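You operate a simulated robot arm through the tools that you are given. There is no shell and no other tool. Be economical: measure what you need, move in short steps, check, and stop when the job is done.

You are at the controls of a simulated robot arm. One attempt, no reset.

TASK
Three sock balls wait by the sorter: sort them in by wash label, then close and lock it.
Fine: cover shut, orange knob at LOCK.

Only the result counts: the job must be done as asked and must still hold three seconds after the hand-in. Knocking over, shifting, dropping, spilling or breaking anything else fails it. A push-on lid holds only when it is set on centred and level and pressed home; a screw cap is set on level and turned clockwise until tight.

THE ROBOT
A 7-joint arm with a two-finger parallel gripper, fixed in place. Base frame: the origin is at the foot of the arm, x ahead of it, y to its left, z up; the work surface is at about z = 900. Readings come in mm, degrees, newtons and seconds.
With the tool pointing down near the work surface it reaches from about 300 to 680 mm from the base axis. Its first joint turns from -66.0 to 66.0 degrees. Payload 1.57 kg.
The tool frame sits at the grasp point between the pads (the TCP): z along the fingers, y along the line on which they close. The tips reach 30 mm beyond it. The gripper opens to 110 mm. The fingers are 24 mm wide and 12 mm thick; the gripper's body (48 by 112 mm) begins 78 mm behind the TCP.
Orientation is that of the tool frame in the base frame, as [roll, pitch, yaw] about the fixed x, y, z axes, in that order (R = Rz(yaw) Ry(pitch) Rx(roll)). With the fingers straight down and closing along the base's y, the tool's x points along the base's -x, its y along +y and its z along -z.

THE INTERFACE
- The arm moves only by the tool drive_tool. Its argument "series" is a list of rows, each an object (a shift or turn left out is 0, a gripper value left out holds the last) with "dr": the turn, a rotation vector about the base's x, y, z in degrees, a list of three; "linear": the shift along the base's x, y, z in mm, a list of three; "fingers": the closure in counts, from 0 (fully open) to 255 (shut). In form: [{"dr": [ax, ay, az], "linear": [tx, ty, tz], "fingers": fingers}, ...]. A call has 1 to 12 rows; each row shifts and turns the commanded pose from where the row before left it. Rows are played at 5 a second. More than 50 mm and 8.6 degrees between two rows, or a gripper value outside its range, and nothing of the call is played. A pose out of reach is approached as far as the arm can. The call stops where the force on the tool passes 40 N (or 10 N more than at its start, if that is more) or the arm is blocked; 0.2 s more then pass. The fingers move at their own pace (about 108 mm/s each) and stop on an object; they squeeze with about 41 N. The grip force told is the motor's: it shows also when the fingers shut on nothing. Time passes only in rows, and 0.2 s behind the last, so rows that do not move let the fingers close. The reply holds the time, the measured pose of the TCP, the force on the tool along the base axes, the opening and the grip force, in the units named above and with some noise, with the torque about the TCP (base axes, N m) and any sound that the robot's microphone picked up.
- Cameras (640 x 400 px; columns grow to the right, rows downward): "scene" is fixed at [157.3, -380.9, 1422.8]; the picture's right is [0.85, -0.52, 0.00], its down [-0.21, -0.33, -0.92] and it looks along [0.48, 0.78, -0.39] (base axes); focal length 332 px, centre (320, 200). "wrist" rides on the gripper at [70, 16, -141] in the tool frame; the picture's right is [-0.23, 0.97, 0.00], its down [-0.86, -0.20, -0.48] and it looks along [-0.47, -0.11, 0.88] (tool axes); focal length 222 px, centre (320, 200). There is no depth. A picture from a camera that has moved, and an enlarged one, comes with that camera's place and axes in the base frame and with its lens.
- get_image(camera): a new picture of that camera. No time passes.
- zoom(camera, box): a new picture of the part [left, top, right, bottom] of that camera's present view, enlarged. No time passes.
- finish_job(): hands the job in; it is judged then, once.

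Go step by step. Nothing tells you positions but the pictures and the camera data: compare them with the known pose of the tool, close in by small moves and look again before you grip or let go. The budget is 120 turns and 84 pictures, counting those below and the enlarged ones. Unless the task says otherwise, let go and move clear before handing in, and close with one line.

The tools are called by a JSON object that holds its "op" and its "data". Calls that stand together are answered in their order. drive_tool: Moves the arm, as the interface text tells. Its arguments: {"type":"object","properties":{"series":{"type":"array"}},"required":["series"]} The other tools are called the same way: get_image (camera) takes a picture; zoom (camera, box) takes an enlarged picture of a part of a camera's view; finish_job () hands the job in.

At the start:

```text
t: 0.0
tool_pos: [406.2, 70.5, 1274.7]
orientation: [-179.9, 0.0, 180.0]
force: [0.6, -0.1, 0.3]
wrist_torque: [0.0, -0.01, -0.01]
finger_gap: 109.8
gripper_force: 0.0
```

scene: 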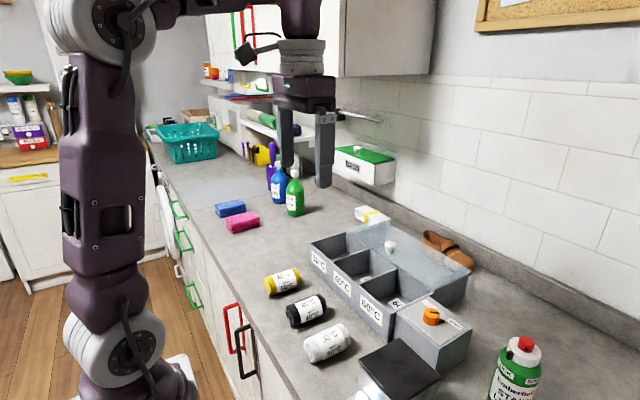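
wrist: 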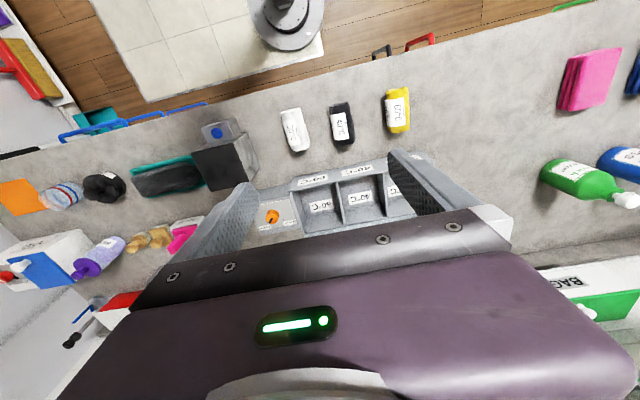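

I see a three-compartment sorter with a sliding or hinged clear cover, a lock knob, and three sock balls (yellow, black, white). I'll zoom in to read the labels.

{"op": "zoom", "data": {"camera": "scene", "box": [250, 190, 490, 370]}}

{"op": "zoom", "data": {"camera": "wrist", "box": [240, 70, 440, 250]}}

{"op": "zoom", "data": {"camera": "scene", "box": [255, 260, 355, 370]}}

```text
2.22 times, centred on (370, 280) of scene
camera zoom: at [157.3, -380.9, 1422.8], right [0.85, -0.52, 0.0], down [-0.21, -0.33, -0.92], along [0.48, 0.78, -0.39], focal length 738 px, centre (209, 22)
```

zoom: 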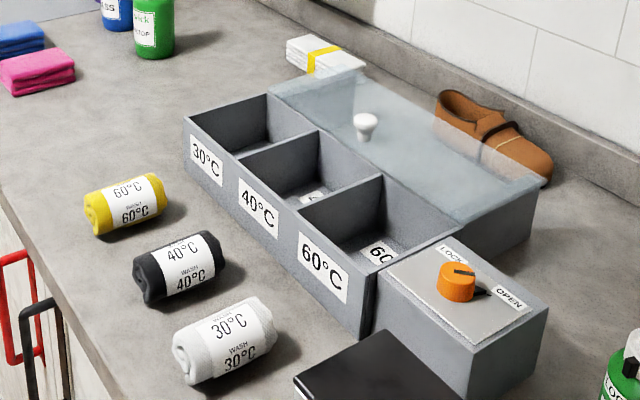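

```text
2.22 times, centred on (340, 160) of wrist
camera zoom: at [336.6, 89.1, 1417.0], right [0.23, 0.97, 0.0], down [0.86, -0.2, 0.48], along [0.47, -0.11, -0.88], focal length 494 px, centre (276, 289)
```

zoom: 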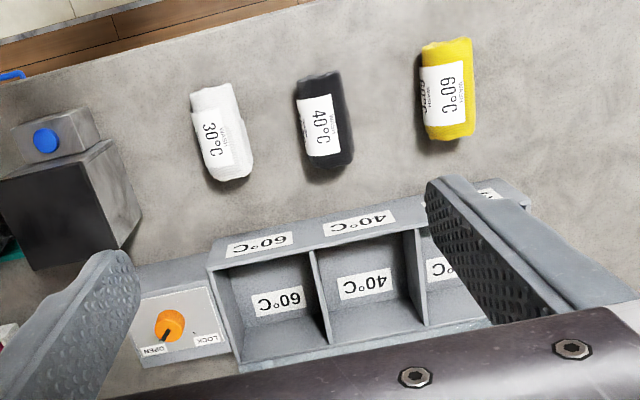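

```text
3.64 times, centred on (305, 315) of scene
camera zoom: at [157.3, -380.9, 1422.8], right [0.85, -0.52, 0.0], down [-0.21, -0.33, -0.92], along [0.48, 0.78, -0.39], focal length 1208 px, centre (374, -218)
```

zoom: 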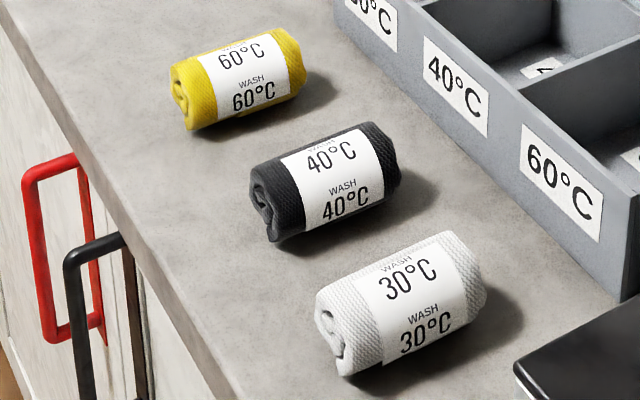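

Yellow goes in 60, black in 40 and white in 30. I estimate the socks at about y = 230, 114 and 16 with x ≈ 425, lying along x. I'll move above the yellow one and check.

{"op": "drive_tool", "data": {"series": [{"linear": [3.5, 26.6, -32.5], "fingers": 60}, {"linear": [3.5, 26.6, -32.5]}, {"linear": [3.5, 26.6, -32.5]}, {"linear": [3.5, 26.6, -32.5]}, {"linear": [3.5, 26.6, -32.5]}, {"linear": [3.5, 26.6, -32.5]}, {}]}}

{"op": "get_image", "data": {"camera": "wrist"}}

```text
t: 1.6
tool_pos: [427.1, 228.6, 1079.5]
orientation: [180.0, 0.1, 179.9]
force: [0.6, 0.2, -0.4]
wrist_torque: [-0.01, 0.02, 0.01]
finger_gap: 84.1
gripper_force: 0.0
```

```text
78 pictures are left
camera wrist: at [357.1, 247.7, 1222.1], right [0.23, 0.97, 0.0], down [0.85, -0.2, 0.48], along [0.47, -0.11, -0.88], focal length 222 px, centre (320, 200)
```

wrist: 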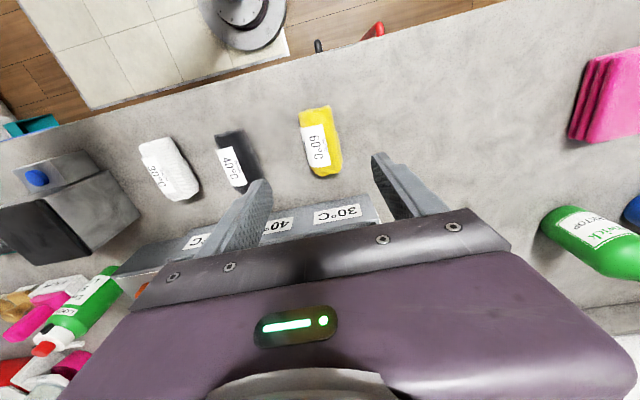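

The yellow sock is at about (432, 230), which matches. I'll descend and grip it.

{"op": "drive_tool", "data": {"series": [{"linear": [5, 1, -40]}, {"linear": [0, 0, -40]}, {"linear": [0, 0, -35]}, {"linear": [0, 0, -28]}, {}]}}

{"op": "get_image", "data": {"camera": "wrist"}}

{"op": "zoom", "data": {"camera": "scene", "box": [230, 210, 370, 320]}}

```text
t: 2.8
tool_pos: [431.1, 232.2, 935.0]
orientation: [179.9, 0.0, -179.9]
force: [-0.1, -0.4, 0.4]
wrist_torque: [0.02, -0.03, -0.01]
finger_gap: 84.1
gripper_force: 0.1
```

```text
77 pictures are left
camera wrist: at [361.9, 250.2, 1077.3], right [0.23, 0.97, 0.0], down [0.86, -0.2, 0.48], along [0.47, -0.11, -0.88], focal length 222 px, centre (320, 200)
```

wrist: 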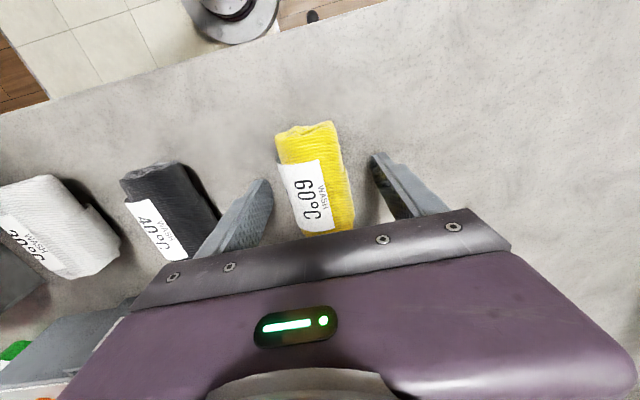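

```text
3.64 times, centred on (300, 265) of scene
camera zoom: at [157.3, -380.9, 1422.8], right [0.85, -0.52, 0.0], down [-0.21, -0.33, -0.92], along [0.48, 0.78, -0.39], focal length 1208 px, centre (393, -36)
```

zoom: 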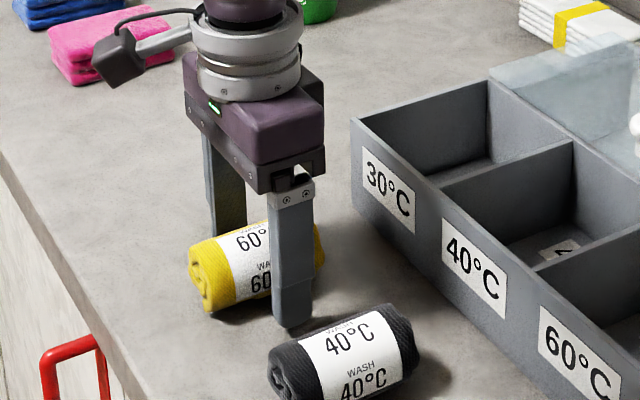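

The fingers straddle the yellow sock, so I'll close and lift a little.

{"op": "drive_tool", "data": {"series": [{"fingers": 255}, {}, {}, {"linear": [0, 0, 30]}, {"linear": [0, 0, 45]}, {"linear": [0, 0, 45]}, {}]}}

{"op": "get_image", "data": {"camera": "wrist"}}

{"op": "zoom", "data": {"camera": "scene", "box": [230, 170, 490, 340]}}

```text
t: 4.4
tool_pos: [432.6, 230.9, 1056.4]
orientation: [-179.9, -0.1, -180.0]
force: [0.4, 0.6, -1.3]
wrist_torque: [-0.01, -0.02, -0.01]
finger_gap: 45.0
gripper_force: 41.1
```

```text
75 pictures are left
camera wrist: at [362.7, 249.6, 1199.5], right [0.23, 0.97, 0.0], down [0.86, -0.2, 0.48], along [0.47, -0.11, -0.88], focal length 222 px, centre (320, 200)
```

wrist: 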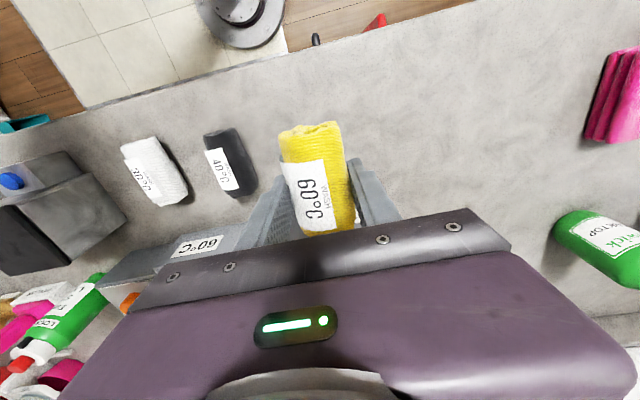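

```text
2.35 times, centred on (360, 255) of scene
camera zoom: at [157.3, -380.9, 1422.8], right [0.85, -0.52, 0.0], down [-0.21, -0.33, -0.92], along [0.48, 0.78, -0.39], focal length 782 px, centre (226, 71)
```

zoom: 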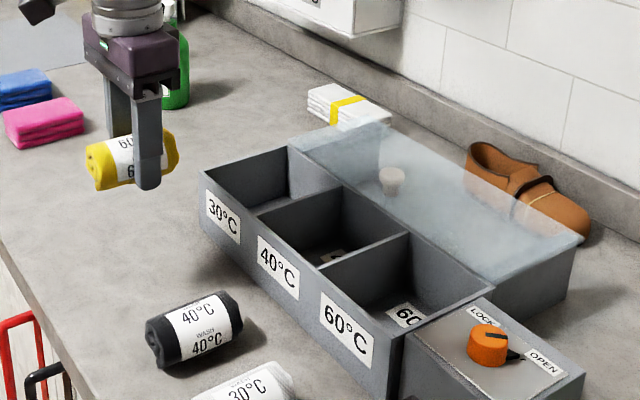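

The yellow sock is held. I'll carry it above the 60 °C compartment at about (592, 24).

{"op": "drive_tool", "data": {"series": [{"linear": [0, -40, 10]}, {"linear": [20, -40, 10]}, {"linear": [35, -32, 0]}, {"linear": [35, -32, 0]}, {"linear": [35, -32, 0]}, {"linear": [35, -31, 0]}, {}]}}

{"op": "get_image", "data": {"camera": "wrist"}}

{"op": "zoom", "data": {"camera": "scene", "box": [290, 170, 490, 340]}}

```text
t: 6.0
tool_pos: [590.7, 25.6, 1077.0]
orientation: [180.0, 0.0, -180.0]
force: [-0.4, 0.2, -1.1]
wrist_torque: [0.0, 0.0, 0.01]
finger_gap: 45.0
gripper_force: 40.9
```

```text
73 pictures are left
camera wrist: at [522.5, 43.4, 1218.8], right [0.23, 0.97, 0.0], down [0.86, -0.2, 0.48], along [0.47, -0.11, -0.88], focal length 222 px, centre (320, 200)
```

wrist: 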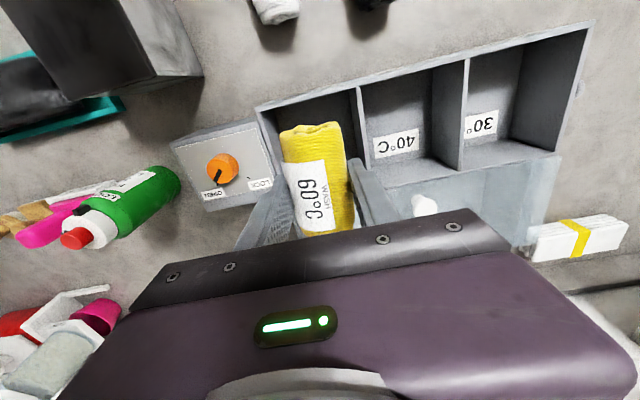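

```text
2.35 times, centred on (390, 255) of scene
camera zoom: at [157.3, -380.9, 1422.8], right [0.85, -0.53, 0.0], down [-0.21, -0.33, -0.92], along [0.48, 0.78, -0.39], focal length 782 px, centre (155, 71)
```

zoom: 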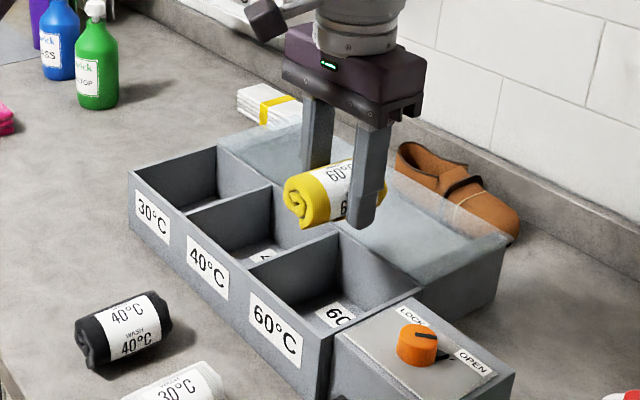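

The sock is centred over the 60 °C compartment, where I put the walls at y ≈ -22 to 77 and x ≈ 540 to 645. I'll lower it and open slightly.

{"op": "drive_tool", "data": {"series": [{"linear": [1, 0.5, -45]}, {"linear": [0, 0, -35]}, {"linear": [0, 0, -30]}, {"linear": [0, 0, -15]}, {"linear": [0, 0, -7]}, {}]}}

{"op": "get_image", "data": {"camera": "wrist"}}

{"op": "zoom", "data": {"camera": "scene", "box": [290, 170, 490, 340]}}

```text
t: 7.4
tool_pos: [594.4, 25.3, 943.2]
orientation: [-180.0, 0.0, -179.9]
force: [-0.7, -0.1, -1.0]
wrist_torque: [0.0, -0.01, 0.03]
finger_gap: 44.7
gripper_force: 40.8
```

```text
71 pictures are left
camera wrist: at [523.3, 43.8, 1086.2], right [0.23, 0.97, 0.0], down [0.86, -0.2, 0.48], along [0.47, -0.11, -0.88], focal length 222 px, centre (320, 200)
```

wrist: 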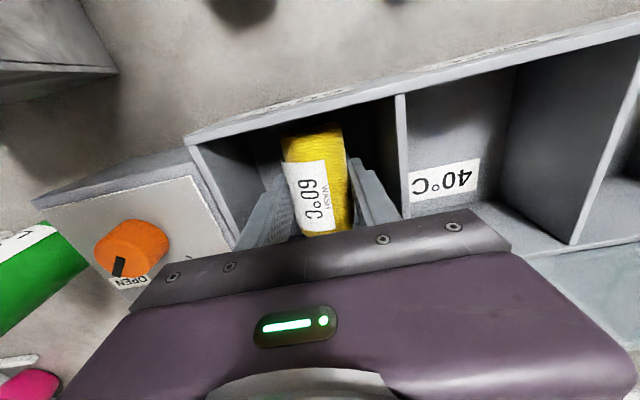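

```text
2.35 times, centred on (390, 255) of scene
camera zoom: at [157.3, -380.9, 1422.8], right [0.85, -0.52, 0.0], down [-0.21, -0.33, -0.92], along [0.48, 0.78, -0.39], focal length 782 px, centre (155, 71)
```

zoom: 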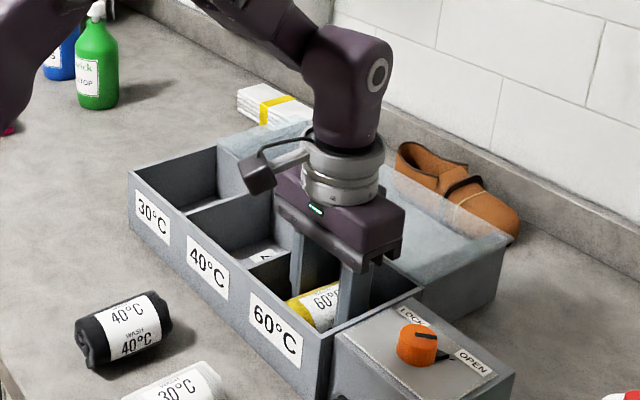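

The sock is near the floor of the compartment and clear of the walls. I'll release with a limited opening and rise.

{"op": "drive_tool", "data": {"series": [{"linear": [0, 0, -3]}, {"fingers": 115}, {}, {}, {"linear": [0, 0, 40]}, {"linear": [0, 0, 48]}, {"linear": [0, 0, 48]}, {}]}}

{"op": "get_image", "data": {"camera": "wrist"}}

```text
t: 9.2
tool_pos: [593.6, 27.8, 1078.4]
orientation: [179.9, 0.0, 179.9]
force: [-0.4, -0.3, 0.7]
wrist_torque: [0.0, 0.01, -0.02]
finger_gap: 60.3
gripper_force: 0.0
```

```text
69 pictures are left
camera wrist: at [523.7, 45.5, 1221.1], right [0.23, 0.97, 0.0], down [0.85, -0.2, 0.48], along [0.47, -0.11, -0.88], focal length 222 px, centre (320, 200)
```

wrist: 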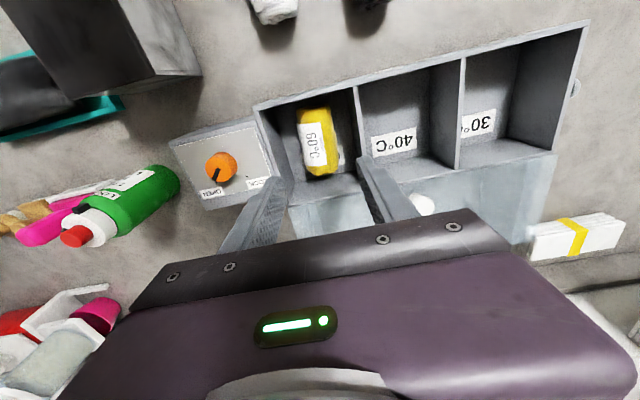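

The yellow sock is in. Next is the black one at about (430, 113.5).

{"op": "drive_tool", "data": {"series": [{"linear": [-41, 21, 0]}, {"linear": [-41, 21, 0]}, {"linear": [-41, 22, 0], "fingers": 60}, {"linear": [-41, 22, -10]}, {"linear": [0, 0, -48]}, {"linear": [0, 0, -45]}, {}]}}

{"op": "get_image", "data": {"camera": "wrist"}}

```text
t: 10.8
tool_pos: [429.8, 111.1, 975.2]
orientation: [180.0, 0.0, -180.0]
force: [0.3, -0.2, 0.8]
wrist_torque: [0.01, 0.0, -0.01]
finger_gap: 84.0
gripper_force: 0.0
```

```text
68 pictures are left
camera wrist: at [359.7, 129.5, 1117.5], right [0.23, 0.97, 0.0], down [0.85, -0.2, 0.48], along [0.47, -0.11, -0.88], focal length 222 px, centre (320, 200)
```

wrist: 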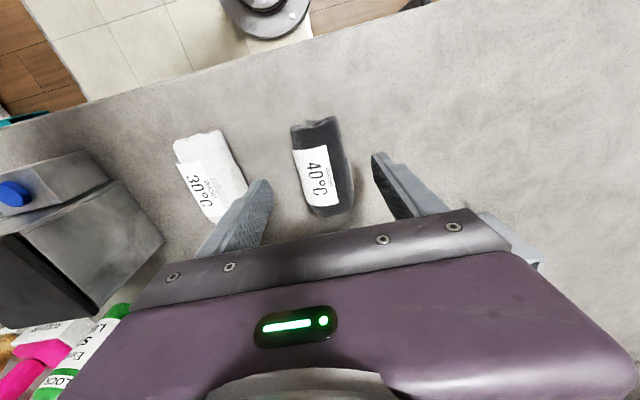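

The black sock is at about (429, 114). I'll descend, grip and lift.

{"op": "drive_tool", "data": {"series": [{"linear": [0, 2.5, -25]}, {"linear": [0, 0, -15]}, {"fingers": 255}, {}, {}, {"linear": [0, 0, 40]}, {"linear": [0, 0, 48]}, {"linear": [0, 0, 48]}, {}]}}

{"op": "get_image", "data": {"camera": "wrist"}}

```text
t: 12.8
tool_pos: [429.1, 113.5, 1070.5]
orientation: [180.0, 0.0, -180.0]
force: [-0.1, -0.1, -0.7]
wrist_torque: [-0.01, 0.0, 0.02]
finger_gap: 45.3
gripper_force: 40.5
```

```text
67 pictures are left
camera wrist: at [359.4, 133.0, 1212.3], right [0.23, 0.97, 0.0], down [0.86, -0.2, 0.48], along [0.47, -0.11, -0.88], focal length 222 px, centre (320, 200)
```

wrist: 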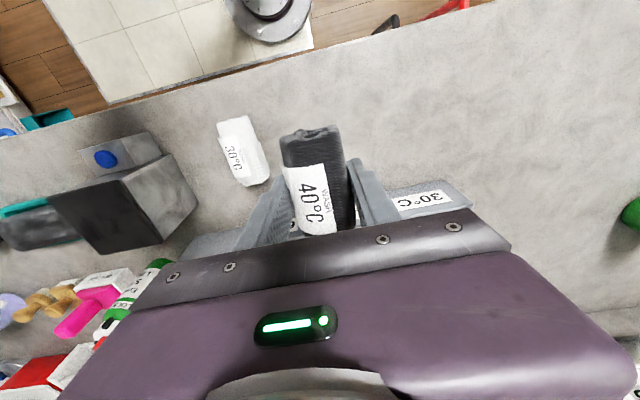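

Black is held. I'll carry it above the 40 °C compartment at about (593, 128).

{"op": "drive_tool", "data": {"series": [{"linear": [41, 3.5, 5]}, {"linear": [41, 3.5, 0]}, {"linear": [41, 4, 0]}, {"linear": [41, 3.5, 0]}, {"linear": [0, 0, -30]}, {}]}}

{"op": "get_image", "data": {"camera": "wrist"}}

```text
t: 14.2
tool_pos: [593.8, 128.4, 1045.3]
orientation: [-179.9, 0.0, 179.9]
force: [0.7, 0.8, -0.2]
wrist_torque: [0.01, 0.01, -0.01]
finger_gap: 45.2
gripper_force: 41.2
```

```text
66 pictures are left
camera wrist: at [523.0, 145.4, 1188.5], right [0.23, 0.97, 0.0], down [0.86, -0.2, 0.48], along [0.47, -0.11, -0.88], focal length 222 px, centre (320, 200)
```

wrist: 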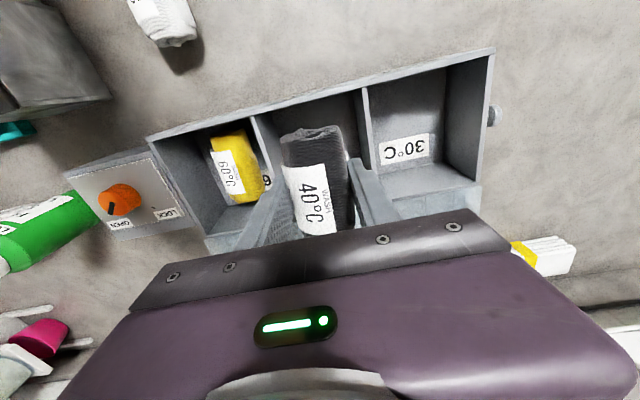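

The dividers bounding this compartment measure y ≈ 80 and 182, so I'll shift +3 in y. Then I'll lower and release.

{"op": "drive_tool", "data": {"series": [{"linear": [0, 2.5, -40]}, {"linear": [0, 0, -35]}, {"linear": [0, 0, -20]}, {"linear": [0, 0, -9]}, {"fingers": 115}, {}, {}, {"linear": [0, 0, 45]}, {"linear": [0, 0, 48]}, {"linear": [0, 0, 45]}, {}]}}

{"op": "get_image", "data": {"camera": "wrist"}}

```text
t: 16.6
tool_pos: [588.9, 132.2, 1079.3]
orientation: [180.0, 0.0, -179.9]
force: [-0.3, -0.2, 0.3]
wrist_torque: [-0.03, 0.01, -0.01]
finger_gap: 60.4
gripper_force: 0.0
```

```text
65 pictures are left
camera wrist: at [519.7, 150.4, 1221.6], right [0.23, 0.97, 0.0], down [0.86, -0.2, 0.48], along [0.47, -0.11, -0.88], focal length 222 px, centre (320, 200)
```

wrist: 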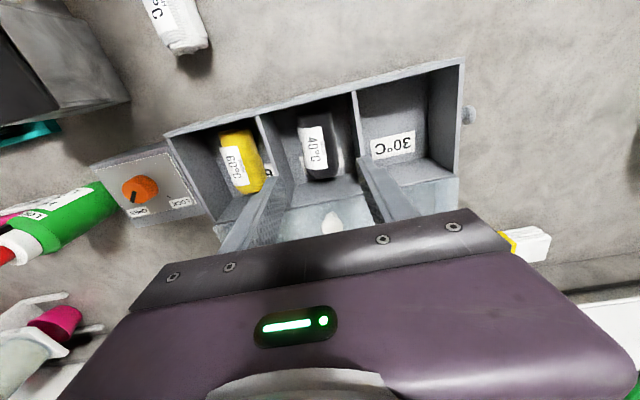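

Black is in. Next is the white sock at about (418, 17).

{"op": "drive_tool", "data": {"series": [{"linear": [-35, -23, 0]}, {"linear": [-35, -23, 0]}, {"linear": [-35, -23, 0], "fingers": 60}, {"linear": [-35, -23, 0]}, {"linear": [-31, -23, -10]}, {"linear": [0, 0, -48]}, {"linear": [0, 0, -45]}, {}]}}

{"op": "get_image", "data": {"camera": "wrist"}}

```text
t: 18.4
tool_pos: [420.2, 14.8, 975.8]
orientation: [-179.9, 0.0, -179.9]
force: [-0.7, 0.2, -0.1]
wrist_torque: [0.0, 0.04, 0.0]
finger_gap: 84.2
gripper_force: 0.1
```

```text
64 pictures are left
camera wrist: at [350.0, 33.0, 1117.9], right [0.23, 0.97, 0.0], down [0.85, -0.2, 0.48], along [0.47, -0.11, -0.88], focal length 222 px, centre (320, 200)
```

wrist: 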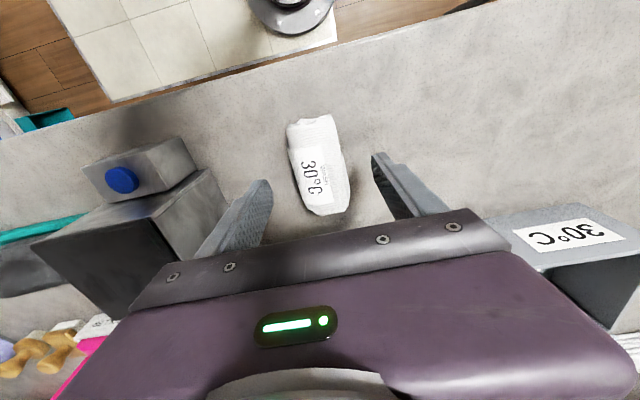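

White is centred. I'll descend, grip and lift.

{"op": "drive_tool", "data": {"series": [{"linear": [0, 2, -25]}, {"linear": [0, 0, -15]}, {"fingers": 255}, {}, {}, {"linear": [0, 0, 40]}, {"linear": [0, 0, 48]}, {"linear": [0, 0, 48]}, {}]}}

{"op": "get_image", "data": {"camera": "wrist"}}

```text
t: 20.4
tool_pos: [422.2, 16.1, 1072.2]
orientation: [-180.0, 0.1, 180.0]
force: [0.2, 0.0, -0.2]
wrist_torque: [0.0, -0.02, 0.0]
finger_gap: 45.2
gripper_force: 40.9
```

```text
63 pictures are left
camera wrist: at [351.4, 34.5, 1214.1], right [0.23, 0.97, 0.0], down [0.86, -0.2, 0.48], along [0.47, -0.11, -0.88], focal length 222 px, centre (320, 200)
```

wrist: 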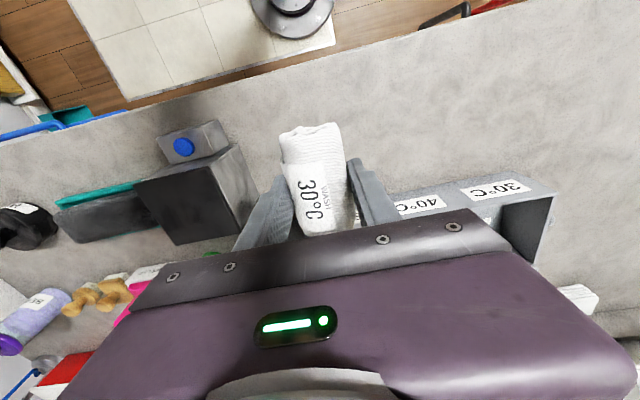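

White is held. I'll carry it above the 30 °C compartment at about (592, 233).

{"op": "drive_tool", "data": {"series": [{"linear": [28.3, 36.1, 5]}, {"linear": [28.3, 36.1, 0]}, {"linear": [28.3, 36.1, 0]}, {"linear": [28.3, 36.1, 0]}, {"linear": [28.3, 36.1, 0]}, {"linear": [28.3, 36.1, 0]}, {"linear": [0, 0, -30]}, {}]}}

{"op": "get_image", "data": {"camera": "wrist"}}

```text
t: 22.2
tool_pos: [591.5, 235.5, 1048.8]
orientation: [-179.9, 0.0, -179.8]
force: [0.8, -0.7, -0.5]
wrist_torque: [0.01, 0.04, 0.02]
finger_gap: 44.8
gripper_force: 40.7
```

```text
62 pictures are left
camera wrist: at [522.7, 253.4, 1190.2], right [0.23, 0.97, 0.0], down [0.86, -0.2, 0.48], along [0.47, -0.11, -0.88], focal length 222 px, centre (320, 200)
```

wrist: 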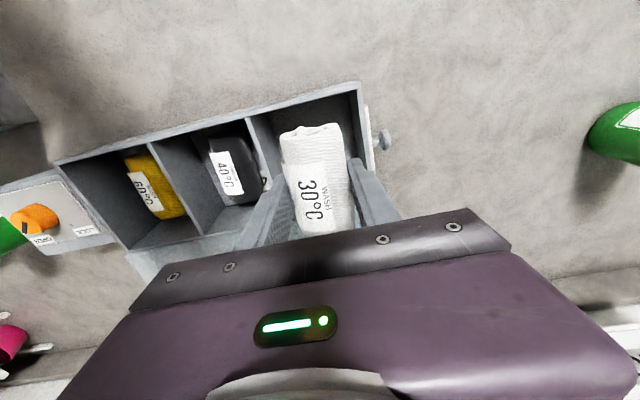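

The compartment spans y ≈ 182 to 281, so I'll shift -2 in y. Then I'll lower and release.

{"op": "drive_tool", "data": {"series": [{"linear": [1, -2, -40]}, {"linear": [0, 0, -35]}, {"linear": [0, 0, -20]}, {"linear": [0, 0, -10]}, {"fingers": 115}, {}, {}, {"linear": [0, 0, 45]}, {"linear": [0, 0, 48]}, {"linear": [0, 0, 45]}, {}]}}

{"op": "get_image", "data": {"camera": "wrist"}}

{"op": "get_image", "data": {"camera": "scene"}}

```text
t: 24.6
tool_pos: [591.1, 232.2, 1081.2]
orientation: [179.9, 0.0, 179.9]
force: [-0.2, -0.6, -0.3]
wrist_torque: [0.0, -0.01, 0.01]
finger_gap: 60.6
gripper_force: 0.1
```

```text
61 pictures are left
camera wrist: at [521.8, 250.7, 1222.8], right [0.23, 0.97, 0.0], down [0.86, -0.2, 0.48], along [0.47, -0.11, -0.88], focal length 222 px, centre (320, 200)
```

wrist: 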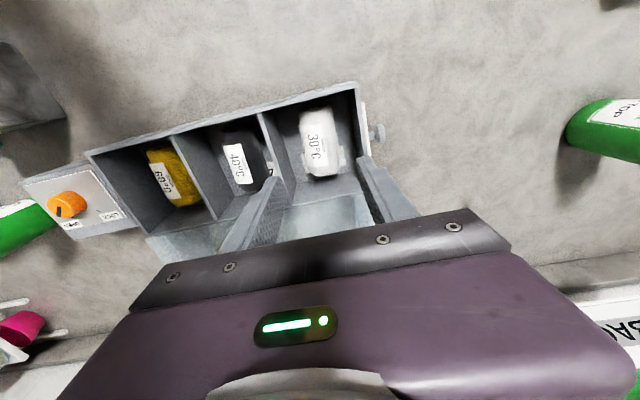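

```text
60 pictures are left
```

scene: 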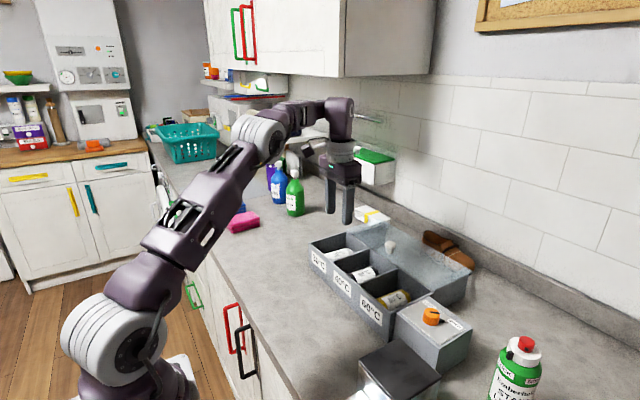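

All three socks are in. Before moving the cover I'll study its mechanism and the small side knob on the +y end, from higher up.

{"op": "zoom", "data": {"camera": "wrist", "box": [300, 70, 440, 160]}}

{"op": "drive_tool", "data": {"series": [{"linear": [0, -20, 40]}, {"linear": [0, -20, 40]}, {"linear": [0, -20, 40]}, {"linear": [0, -20, 40]}, {}]}}

{"op": "get_image", "data": {"camera": "wrist"}}

{"op": "zoom", "data": {"camera": "scene", "box": [290, 200, 490, 330]}}

```text
4.44 times, centred on (370, 115) of wrist
camera zoom: at [521.8, 250.7, 1222.8], right [0.23, 0.97, 0.0], down [0.86, -0.2, 0.48], along [0.47, -0.11, -0.88], focal length 987 px, centre (98, 578)
```

zoom: 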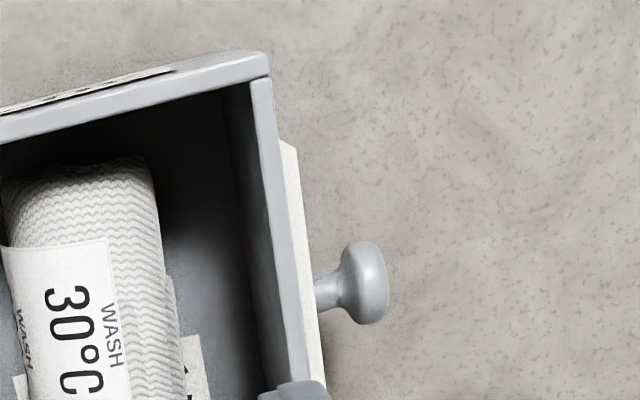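

```text
t: 25.8
tool_pos: [566.6, 160.6, 1215.0]
orientation: [179.9, 0.0, 180.0]
force: [0.7, 0.2, 0.7]
wrist_torque: [-0.02, 0.06, 0.0]
finger_gap: 60.6
gripper_force: 0.1
out of reach, approached as far as the arm can: row 2, 3, 4
```

```text
58 pictures are left
camera wrist: at [496.2, 178.5, 1356.4], right [0.23, 0.97, 0.0], down [0.86, -0.2, 0.48], along [0.47, -0.11, -0.88], focal length 222 px, centre (320, 200)
```

wrist: 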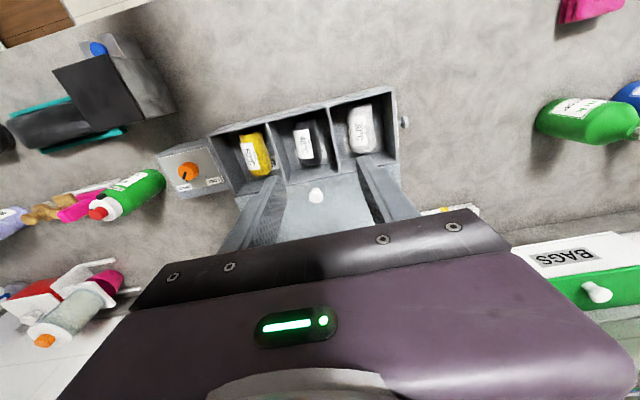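

```text
3.08 times, centred on (390, 265) of scene
camera zoom: at [157.3, -380.9, 1422.8], right [0.85, -0.52, 0.0], down [-0.21, -0.33, -0.92], along [0.48, 0.78, -0.39], focal length 1022 px, centre (105, 0)
```

zoom: 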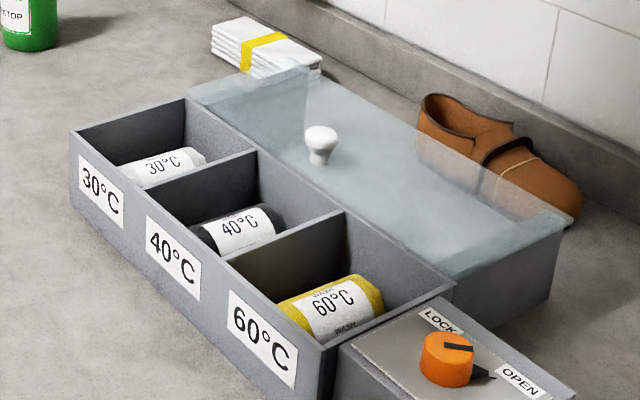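

The cover is a sliding plate parked at the back, with its handle at about (671, 131, 1008), so it should pull toward -x. I'll come down near it within reach.

{"op": "drive_tool", "data": {"series": [{"linear": [0, 0, -48]}, {"linear": [0, -10, -48]}, {"linear": [0, -11, -48]}, {}]}}

```text
t: 26.8
tool_pos: [568.8, 140.0, 1069.9]
orientation: [180.0, 0.0, 179.9]
force: [0.3, -0.7, 0.3]
wrist_torque: [-0.03, 0.04, 0.01]
finger_gap: 60.6
gripper_force: 0.0
```

{"op": "drive_tool", "data": {"series": [{"linear": [38, -4, 0]}, {"linear": [38, -5, -5]}, {"linear": [0, 0, -15]}, {}]}}

{"op": "get_image", "data": {"camera": "wrist"}}

{"op": "zoom", "data": {"camera": "scene", "box": [310, 160, 490, 300]}}

```text
t: 27.8
tool_pos: [642.5, 131.1, 1049.8]
orientation: [-180.0, 0.0, 180.0]
force: [0.3, 0.1, 0.0]
wrist_torque: [-0.03, 0.02, -0.01]
finger_gap: 60.6
gripper_force: 0.0
```

```text
56 pictures are left
camera wrist: at [573.7, 148.5, 1191.5], right [0.23, 0.97, 0.0], down [0.86, -0.2, 0.48], along [0.47, -0.11, -0.88], focal length 222 px, centre (320, 200)
```

wrist: 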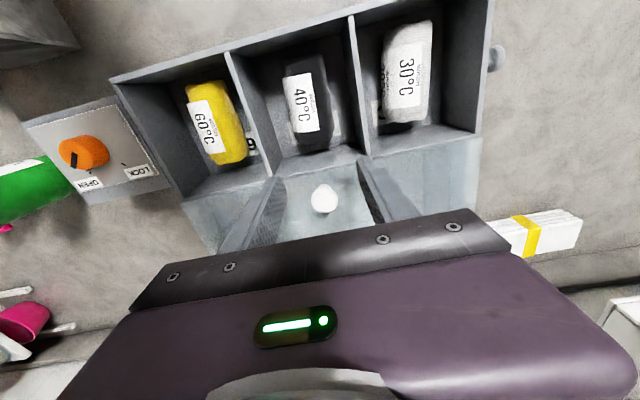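

```text
2.86 times, centred on (400, 230) of scene
camera zoom: at [157.3, -380.9, 1422.8], right [0.85, -0.52, 0.0], down [-0.21, -0.33, -0.92], along [0.48, 0.78, -0.39], focal length 949 px, centre (91, 114)
```

zoom: 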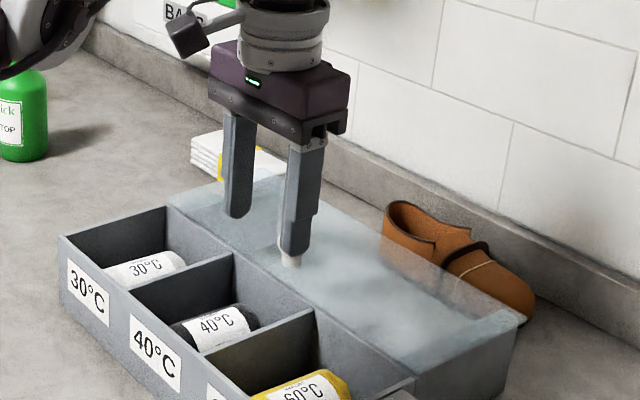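

The handle measures (671, 130). I'll move the pads around it with the TCP at about (666, 130.5, 1016).

{"op": "drive_tool", "data": {"series": [{"linear": [12, 0, 0]}, {"linear": [12, 0, 0]}, {"linear": [0, 0, -18]}, {"linear": [0, 0, -15]}, {}]}}

{"op": "get_image", "data": {"camera": "wrist"}}

{"op": "zoom", "data": {"camera": "scene", "box": [310, 180, 470, 300]}}

```text
t: 29.0
tool_pos: [655.4, 130.6, 1015.8]
orientation: [180.0, 0.0, -179.9]
force: [-0.2, -0.2, -0.6]
wrist_torque: [0.03, -0.01, 0.02]
finger_gap: 60.3
gripper_force: 0.0
out of reach, approached as far as the arm can: row 2
```

```text
54 pictures are left
camera wrist: at [585.9, 148.4, 1158.0], right [0.23, 0.97, 0.0], down [0.85, -0.2, 0.48], along [0.47, -0.11, -0.88], focal length 222 px, centre (320, 200)
```

wrist: 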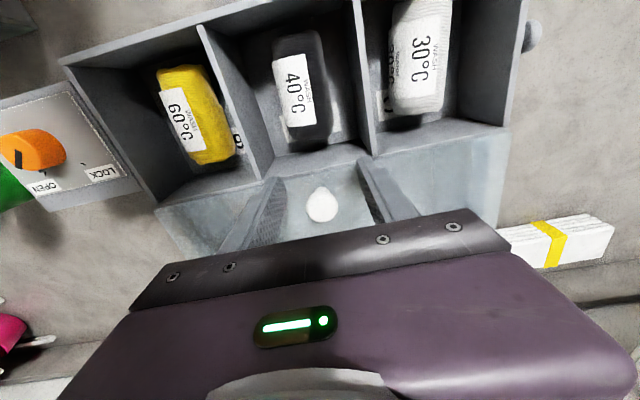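

```text
3.33 times, centred on (390, 240) of scene
camera zoom: at [157.3, -380.9, 1422.8], right [0.85, -0.52, 0.0], down [-0.21, -0.33, -0.92], along [0.48, 0.78, -0.39], focal length 1107 px, centre (87, 67)
```

zoom: 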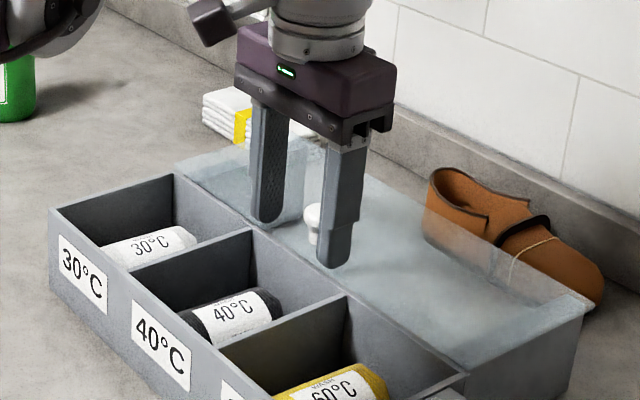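

I'm a bit short in x, so I'll try a little further now that I'm lower.

{"op": "drive_tool", "data": {"series": [{"linear": [6, 0, 0]}, {"linear": [5, 0, 0]}, {}]}}

```text
t: 29.8
tool_pos: [665.4, 130.8, 1015.8]
orientation: [-179.9, 0.1, -179.9]
force: [0.6, -0.5, 0.7]
wrist_torque: [-0.01, -0.02, 0.05]
finger_gap: 60.4
gripper_force: 0.1
```

{"op": "get_image", "data": {"camera": "wrist"}}

{"op": "zoom", "data": {"camera": "scene", "box": [350, 200, 450, 270]}}

```text
52 pictures are left
camera wrist: at [595.9, 149.4, 1158.5], right [0.23, 0.97, 0.0], down [0.85, -0.2, 0.48], along [0.47, -0.11, -0.88], focal length 222 px, centre (320, 200)
```

wrist: 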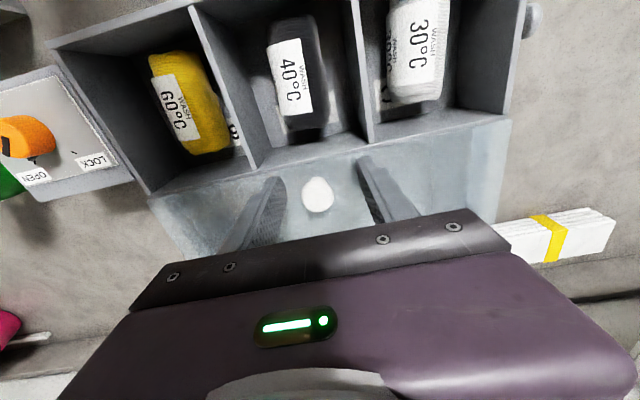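

```text
5.71 times, centred on (400, 235) of scene
camera zoom: at [157.3, -380.9, 1422.8], right [0.85, -0.52, 0.0], down [-0.21, -0.33, -0.92], along [0.48, 0.78, -0.39], focal length 1898 px, centre (-137, 0)
```

zoom: 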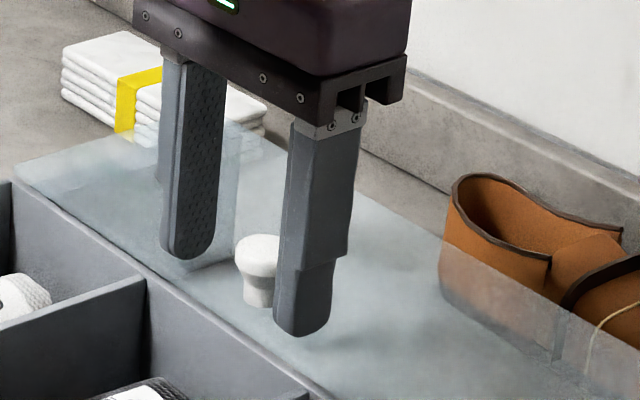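

The handle is between the pads. I'll close on it.

{"op": "drive_tool", "data": {"series": [{"fingers": 170}, {"fingers": 255}, {}, {}]}}

{"op": "zoom", "data": {"camera": "scene", "box": [350, 200, 450, 270]}}

```text
t: 30.8
tool_pos: [666.3, 126.5, 1015.8]
orientation: [-179.7, 0.0, 179.9]
force: [-4.7, -36.2, -5.1]
wrist_torque: [-0.2, 0.48, -0.41]
finger_gap: 25.1
gripper_force: 36.7
```

```text
5.71 times, centred on (400, 235) of scene
camera zoom: at [157.3, -381.9, 1422.5], right [0.85, -0.53, 0.0], down [-0.21, -0.33, -0.92], along [0.48, 0.78, -0.39], focal length 1898 px, centre (-137, 0)
```

zoom: 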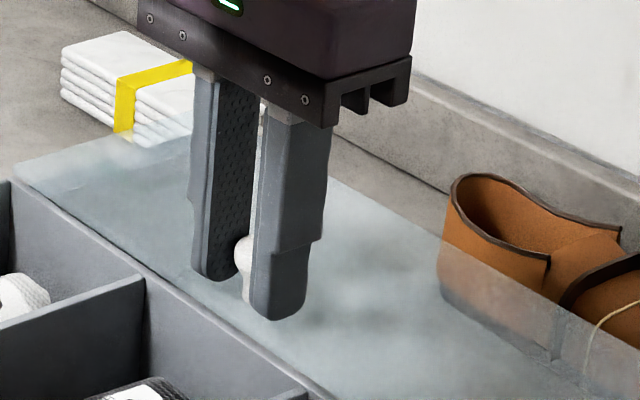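

The handle sits about 4 mm to the -y side, which gives a lateral load, so I'll relax the arm that way.

{"op": "drive_tool", "data": {"series": [{"linear": [0, -2, 0]}, {"linear": [0, -2, 0]}, {}]}}

```text
t: 31.6
tool_pos: [666.4, 127.0, 1016.7]
orientation: [179.9, 0.0, -180.0]
force: [-7.7, -16.3, -0.2]
wrist_torque: [-0.14, -0.05, -0.11]
finger_gap: 25.2
gripper_force: 36.7
```

The load is halving. I'll relax a touch more and pull gently toward -x.

{"op": "drive_tool", "data": {"series": [{"linear": [0, -2, 0]}, {"linear": [-3, 0, 0]}, {"linear": [-4, 0, 0]}, {"linear": [-5, 0, 0]}, {}]}}

{"op": "get_image", "data": {"camera": "wrist"}}

```text
t: 32.8
tool_pos: [655.3, 127.7, 1016.6]
orientation: [179.8, 0.1, -179.9]
force: [0.4, 16.8, 4.2]
wrist_torque: [0.21, -0.39, 0.14]
finger_gap: 25.0
gripper_force: 36.5
```

```text
49 pictures are left
camera wrist: at [584.9, 144.8, 1158.6], right [0.23, 0.97, 0.0], down [0.85, -0.2, 0.48], along [0.47, -0.1, -0.88], focal length 222 px, centre (320, 200)
```

wrist: 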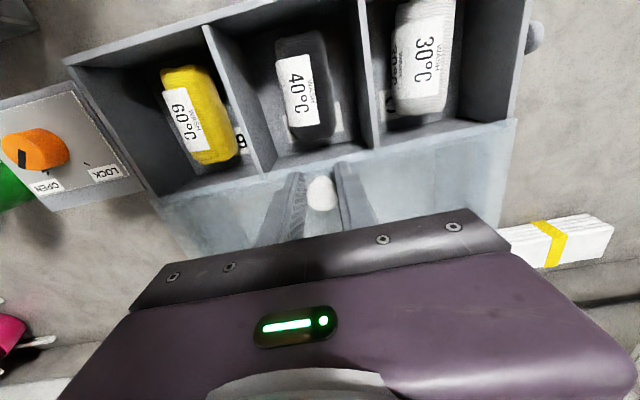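

The cover is sliding freely with its handle. I'll ease the sideways load and keep pulling.

{"op": "drive_tool", "data": {"series": [{"linear": [-5, 1, 0]}, {"linear": [-10, 0, 0]}, {"linear": [-10, 0, 0]}, {"linear": [-10, 0, 0]}, {}]}}

{"op": "zoom", "data": {"camera": "scene", "box": [300, 180, 480, 310]}}

```text
t: 34.0
tool_pos: [620.2, 128.2, 1015.9]
orientation: [-180.0, 0.0, 179.9]
force: [-0.7, 15.2, 5.0]
wrist_torque: [0.1, -0.26, 0.13]
finger_gap: 25.0
gripper_force: 36.5
```

```text
3.08 times, centred on (390, 245) of scene
camera zoom: at [157.2, -380.5, 1422.9], right [0.85, -0.52, 0.0], down [-0.21, -0.33, -0.92], along [0.48, 0.78, -0.39], focal length 1022 px, centre (105, 62)
```

zoom: 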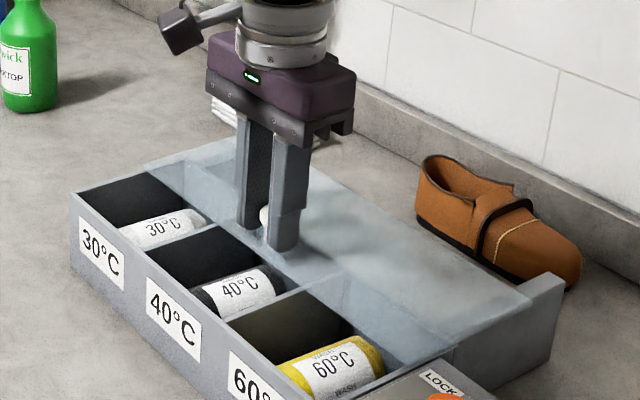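

The cover is closing well, so I'll continue.

{"op": "drive_tool", "data": {"series": [{"linear": [-10, 1, 0]}, {"linear": [-10, 0, 0]}, {"linear": [-10, 0, 0]}, {"linear": [-10, 0, 0]}, {"linear": [-5, 0, 0]}, {}]}}

{"op": "zoom", "data": {"camera": "scene", "box": [300, 180, 480, 340]}}

{"op": "get_image", "data": {"camera": "wrist"}}

```text
t: 35.4
tool_pos: [573.7, 127.3, 1016.7]
orientation: [-179.9, 0.0, -179.9]
force: [0.0, 19.5, 8.4]
wrist_torque: [0.16, -0.6, 0.23]
finger_gap: 25.1
gripper_force: 36.5
```

```text
2.50 times, centred on (390, 260) of scene
camera zoom: at [157.1, -380.4, 1422.9], right [0.85, -0.52, 0.0], down [-0.21, -0.33, -0.92], along [0.48, 0.78, -0.39], focal length 830 px, centre (145, 50)
```

zoom: 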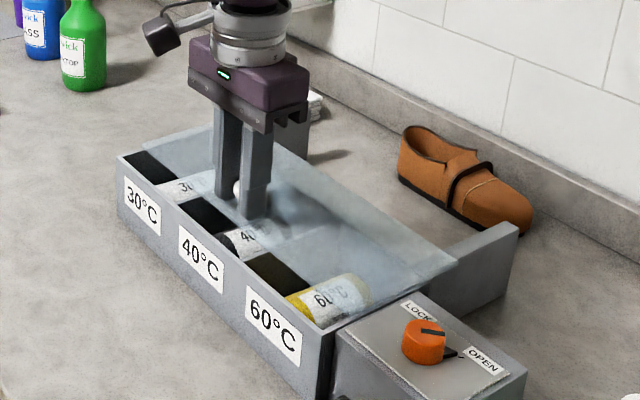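

```text
46 pictures are left
camera wrist: at [504.3, 145.4, 1158.5], right [0.23, 0.97, 0.0], down [0.86, -0.2, 0.48], along [0.47, -0.11, -0.88], focal length 222 px, centre (320, 200)
```

wrist: 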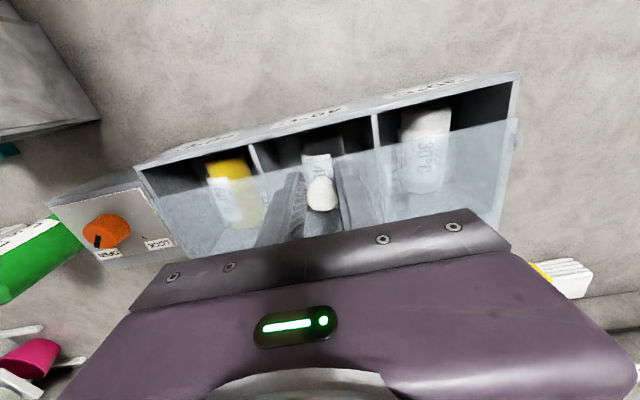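

About 40 mm remains. I'll continue and slow down near the front.

{"op": "drive_tool", "data": {"series": [{"linear": [-10, 1.5, 0]}, {"linear": [-10, 0, 0]}, {"linear": [-5, 0, 0]}, {"linear": [-4, 0, 0]}, {"linear": [-3, 0, 0]}, {}]}}

{"op": "get_image", "data": {"camera": "wrist"}}

```text
t: 36.8
tool_pos: [544.1, 127.5, 1016.8]
orientation: [-179.9, 0.0, 180.0]
force: [7.7, 0.8, -5.3]
wrist_torque: [0.0, -0.2, -0.01]
finger_gap: 25.1
gripper_force: 36.6
```

```text
45 pictures are left
camera wrist: at [473.6, 145.8, 1158.4], right [0.23, 0.97, 0.0], down [0.85, -0.2, 0.48], along [0.47, -0.11, -0.88], focal length 222 px, centre (320, 200)
```

wrist: 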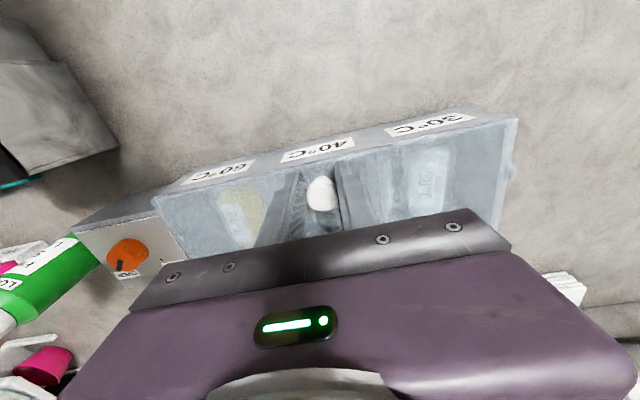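

The cover looks nearly at the front. I'll check both views before pressing further.

{"op": "zoom", "data": {"camera": "scene", "box": [300, 210, 480, 340]}}

{"op": "zoom", "data": {"camera": "wrist", "box": [60, 90, 540, 290]}}

```text
3.08 times, centred on (390, 275) of scene
camera zoom: at [157.6, -380.9, 1422.7], right [0.85, -0.52, 0.0], down [-0.21, -0.33, -0.92], along [0.48, 0.78, -0.39], focal length 1022 px, centre (105, -31)
```

zoom: 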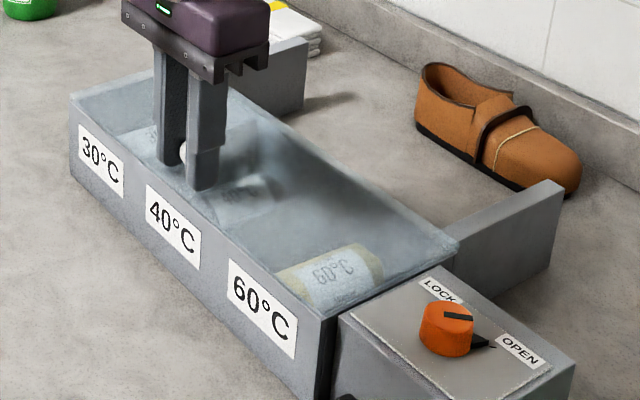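

```text
1.33 times, centred on (300, 190) of wrist
camera zoom: at [473.6, 145.8, 1158.4], right [0.23, 0.97, 0.0], down [0.85, -0.2, 0.48], along [0.47, -0.11, -0.88], focal length 296 px, centre (347, 213)
```

zoom: 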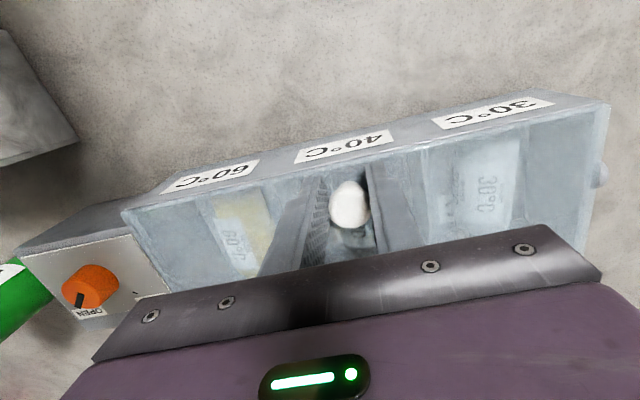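

It looks fully closed. I'll check for the end stop with a small extra pull.

{"op": "drive_tool", "data": {"series": [{"linear": [-2, 0, 0]}, {"linear": [-2, 0, 0]}, {}]}}

```text
t: 37.6
tool_pos: [542.3, 127.4, 1018.0]
orientation: [-179.9, 0.4, -180.0]
force: [29.3, -3.4, -5.3]
wrist_torque: [-0.04, -0.25, -0.03]
finger_gap: 24.9
gripper_force: 36.4
```

The cover is at the stop. I'll relax, release the handle and rise.

{"op": "drive_tool", "data": {"series": [{"linear": [3, 0, 0]}, {"fingers": 115}, {}, {}, {"linear": [0, 0, 30]}, {"linear": [0, 0, 40]}, {}]}}

{"op": "zoom", "data": {"camera": "scene", "box": [300, 210, 480, 340]}}

{"op": "get_image", "data": {"camera": "wrist"}}

```text
t: 39.2
tool_pos: [541.9, 128.2, 1087.5]
orientation: [180.0, 0.1, -180.0]
force: [0.0, -0.9, -0.3]
wrist_torque: [-0.01, 0.02, -0.01]
finger_gap: 60.3
gripper_force: 0.0
```

```text
3.08 times, centred on (390, 275) of scene
camera zoom: at [157.3, -380.9, 1422.8], right [0.85, -0.52, 0.0], down [-0.21, -0.33, -0.92], along [0.48, 0.78, -0.39], focal length 1022 px, centre (105, -31)
```

zoom: 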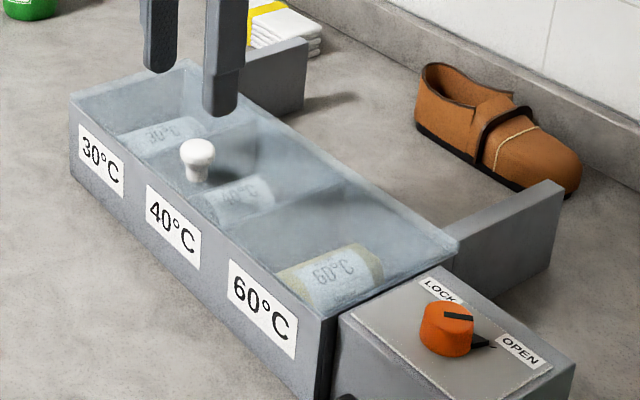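

```text
41 pictures are left
camera wrist: at [472.5, 145.8, 1229.6], right [0.23, 0.97, 0.0], down [0.86, -0.2, 0.48], along [0.47, -0.11, -0.88], focal length 222 px, centre (320, 200)
```

wrist: 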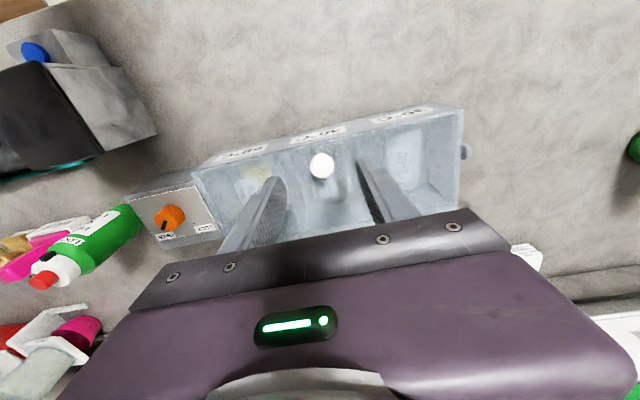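

The cover is shut. Now I'll go over to the orange knob and inspect it.

{"op": "drive_tool", "data": {"series": [{"linear": [0, -45, 0]}, {"linear": [0, -45, 0]}, {"linear": [0, -45, 0]}, {"linear": [10, -45, 0]}, {"linear": [10, -29, 0]}, {}]}}

{"op": "get_image", "data": {"camera": "wrist"}}

{"op": "zoom", "data": {"camera": "scene", "box": [390, 270, 490, 340]}}

```text
t: 40.6
tool_pos: [561.3, -81.3, 1086.5]
orientation: [-179.9, 0.0, -180.0]
force: [-0.1, 0.0, -0.5]
wrist_torque: [0.03, -0.04, -0.02]
finger_gap: 60.5
gripper_force: 0.0
```

```text
40 pictures are left
camera wrist: at [490.9, -62.1, 1228.9], right [0.23, 0.97, 0.0], down [0.86, -0.2, 0.48], along [0.47, -0.11, -0.88], focal length 222 px, centre (320, 200)
```

wrist: 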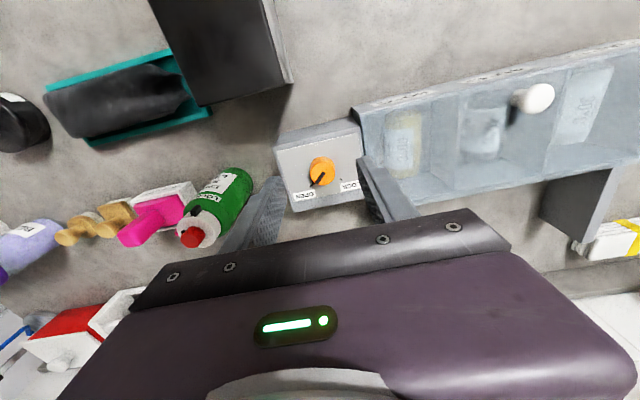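

```text
5.71 times, centred on (440, 305) of scene
camera zoom: at [157.3, -380.9, 1422.8], right [0.85, -0.53, 0.0], down [-0.21, -0.33, -0.92], along [0.48, 0.78, -0.39], focal length 1898 px, centre (-366, -400)
```

zoom: 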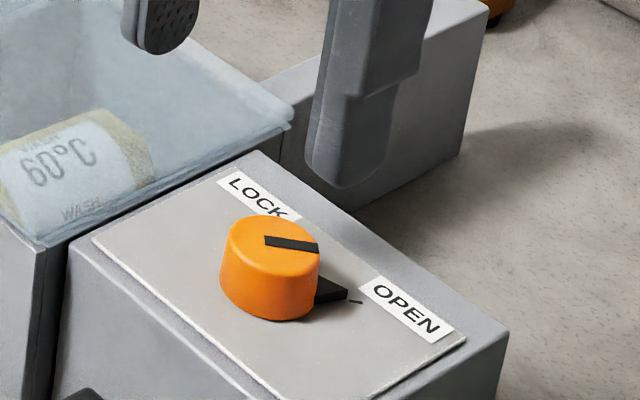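

{"op": "zoom", "data": {"camera": "wrist", "box": [260, 110, 380, 220]}}

```text
3.64 times, centred on (320, 165) of wrist
camera zoom: at [490.9, -62.1, 1228.9], right [0.23, 0.97, 0.0], down [0.86, -0.2, 0.48], along [0.47, -0.11, -0.88], focal length 808 px, centre (320, 327)
```

zoom: 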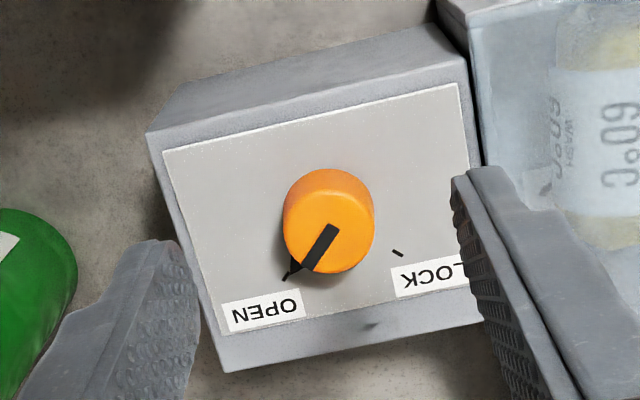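

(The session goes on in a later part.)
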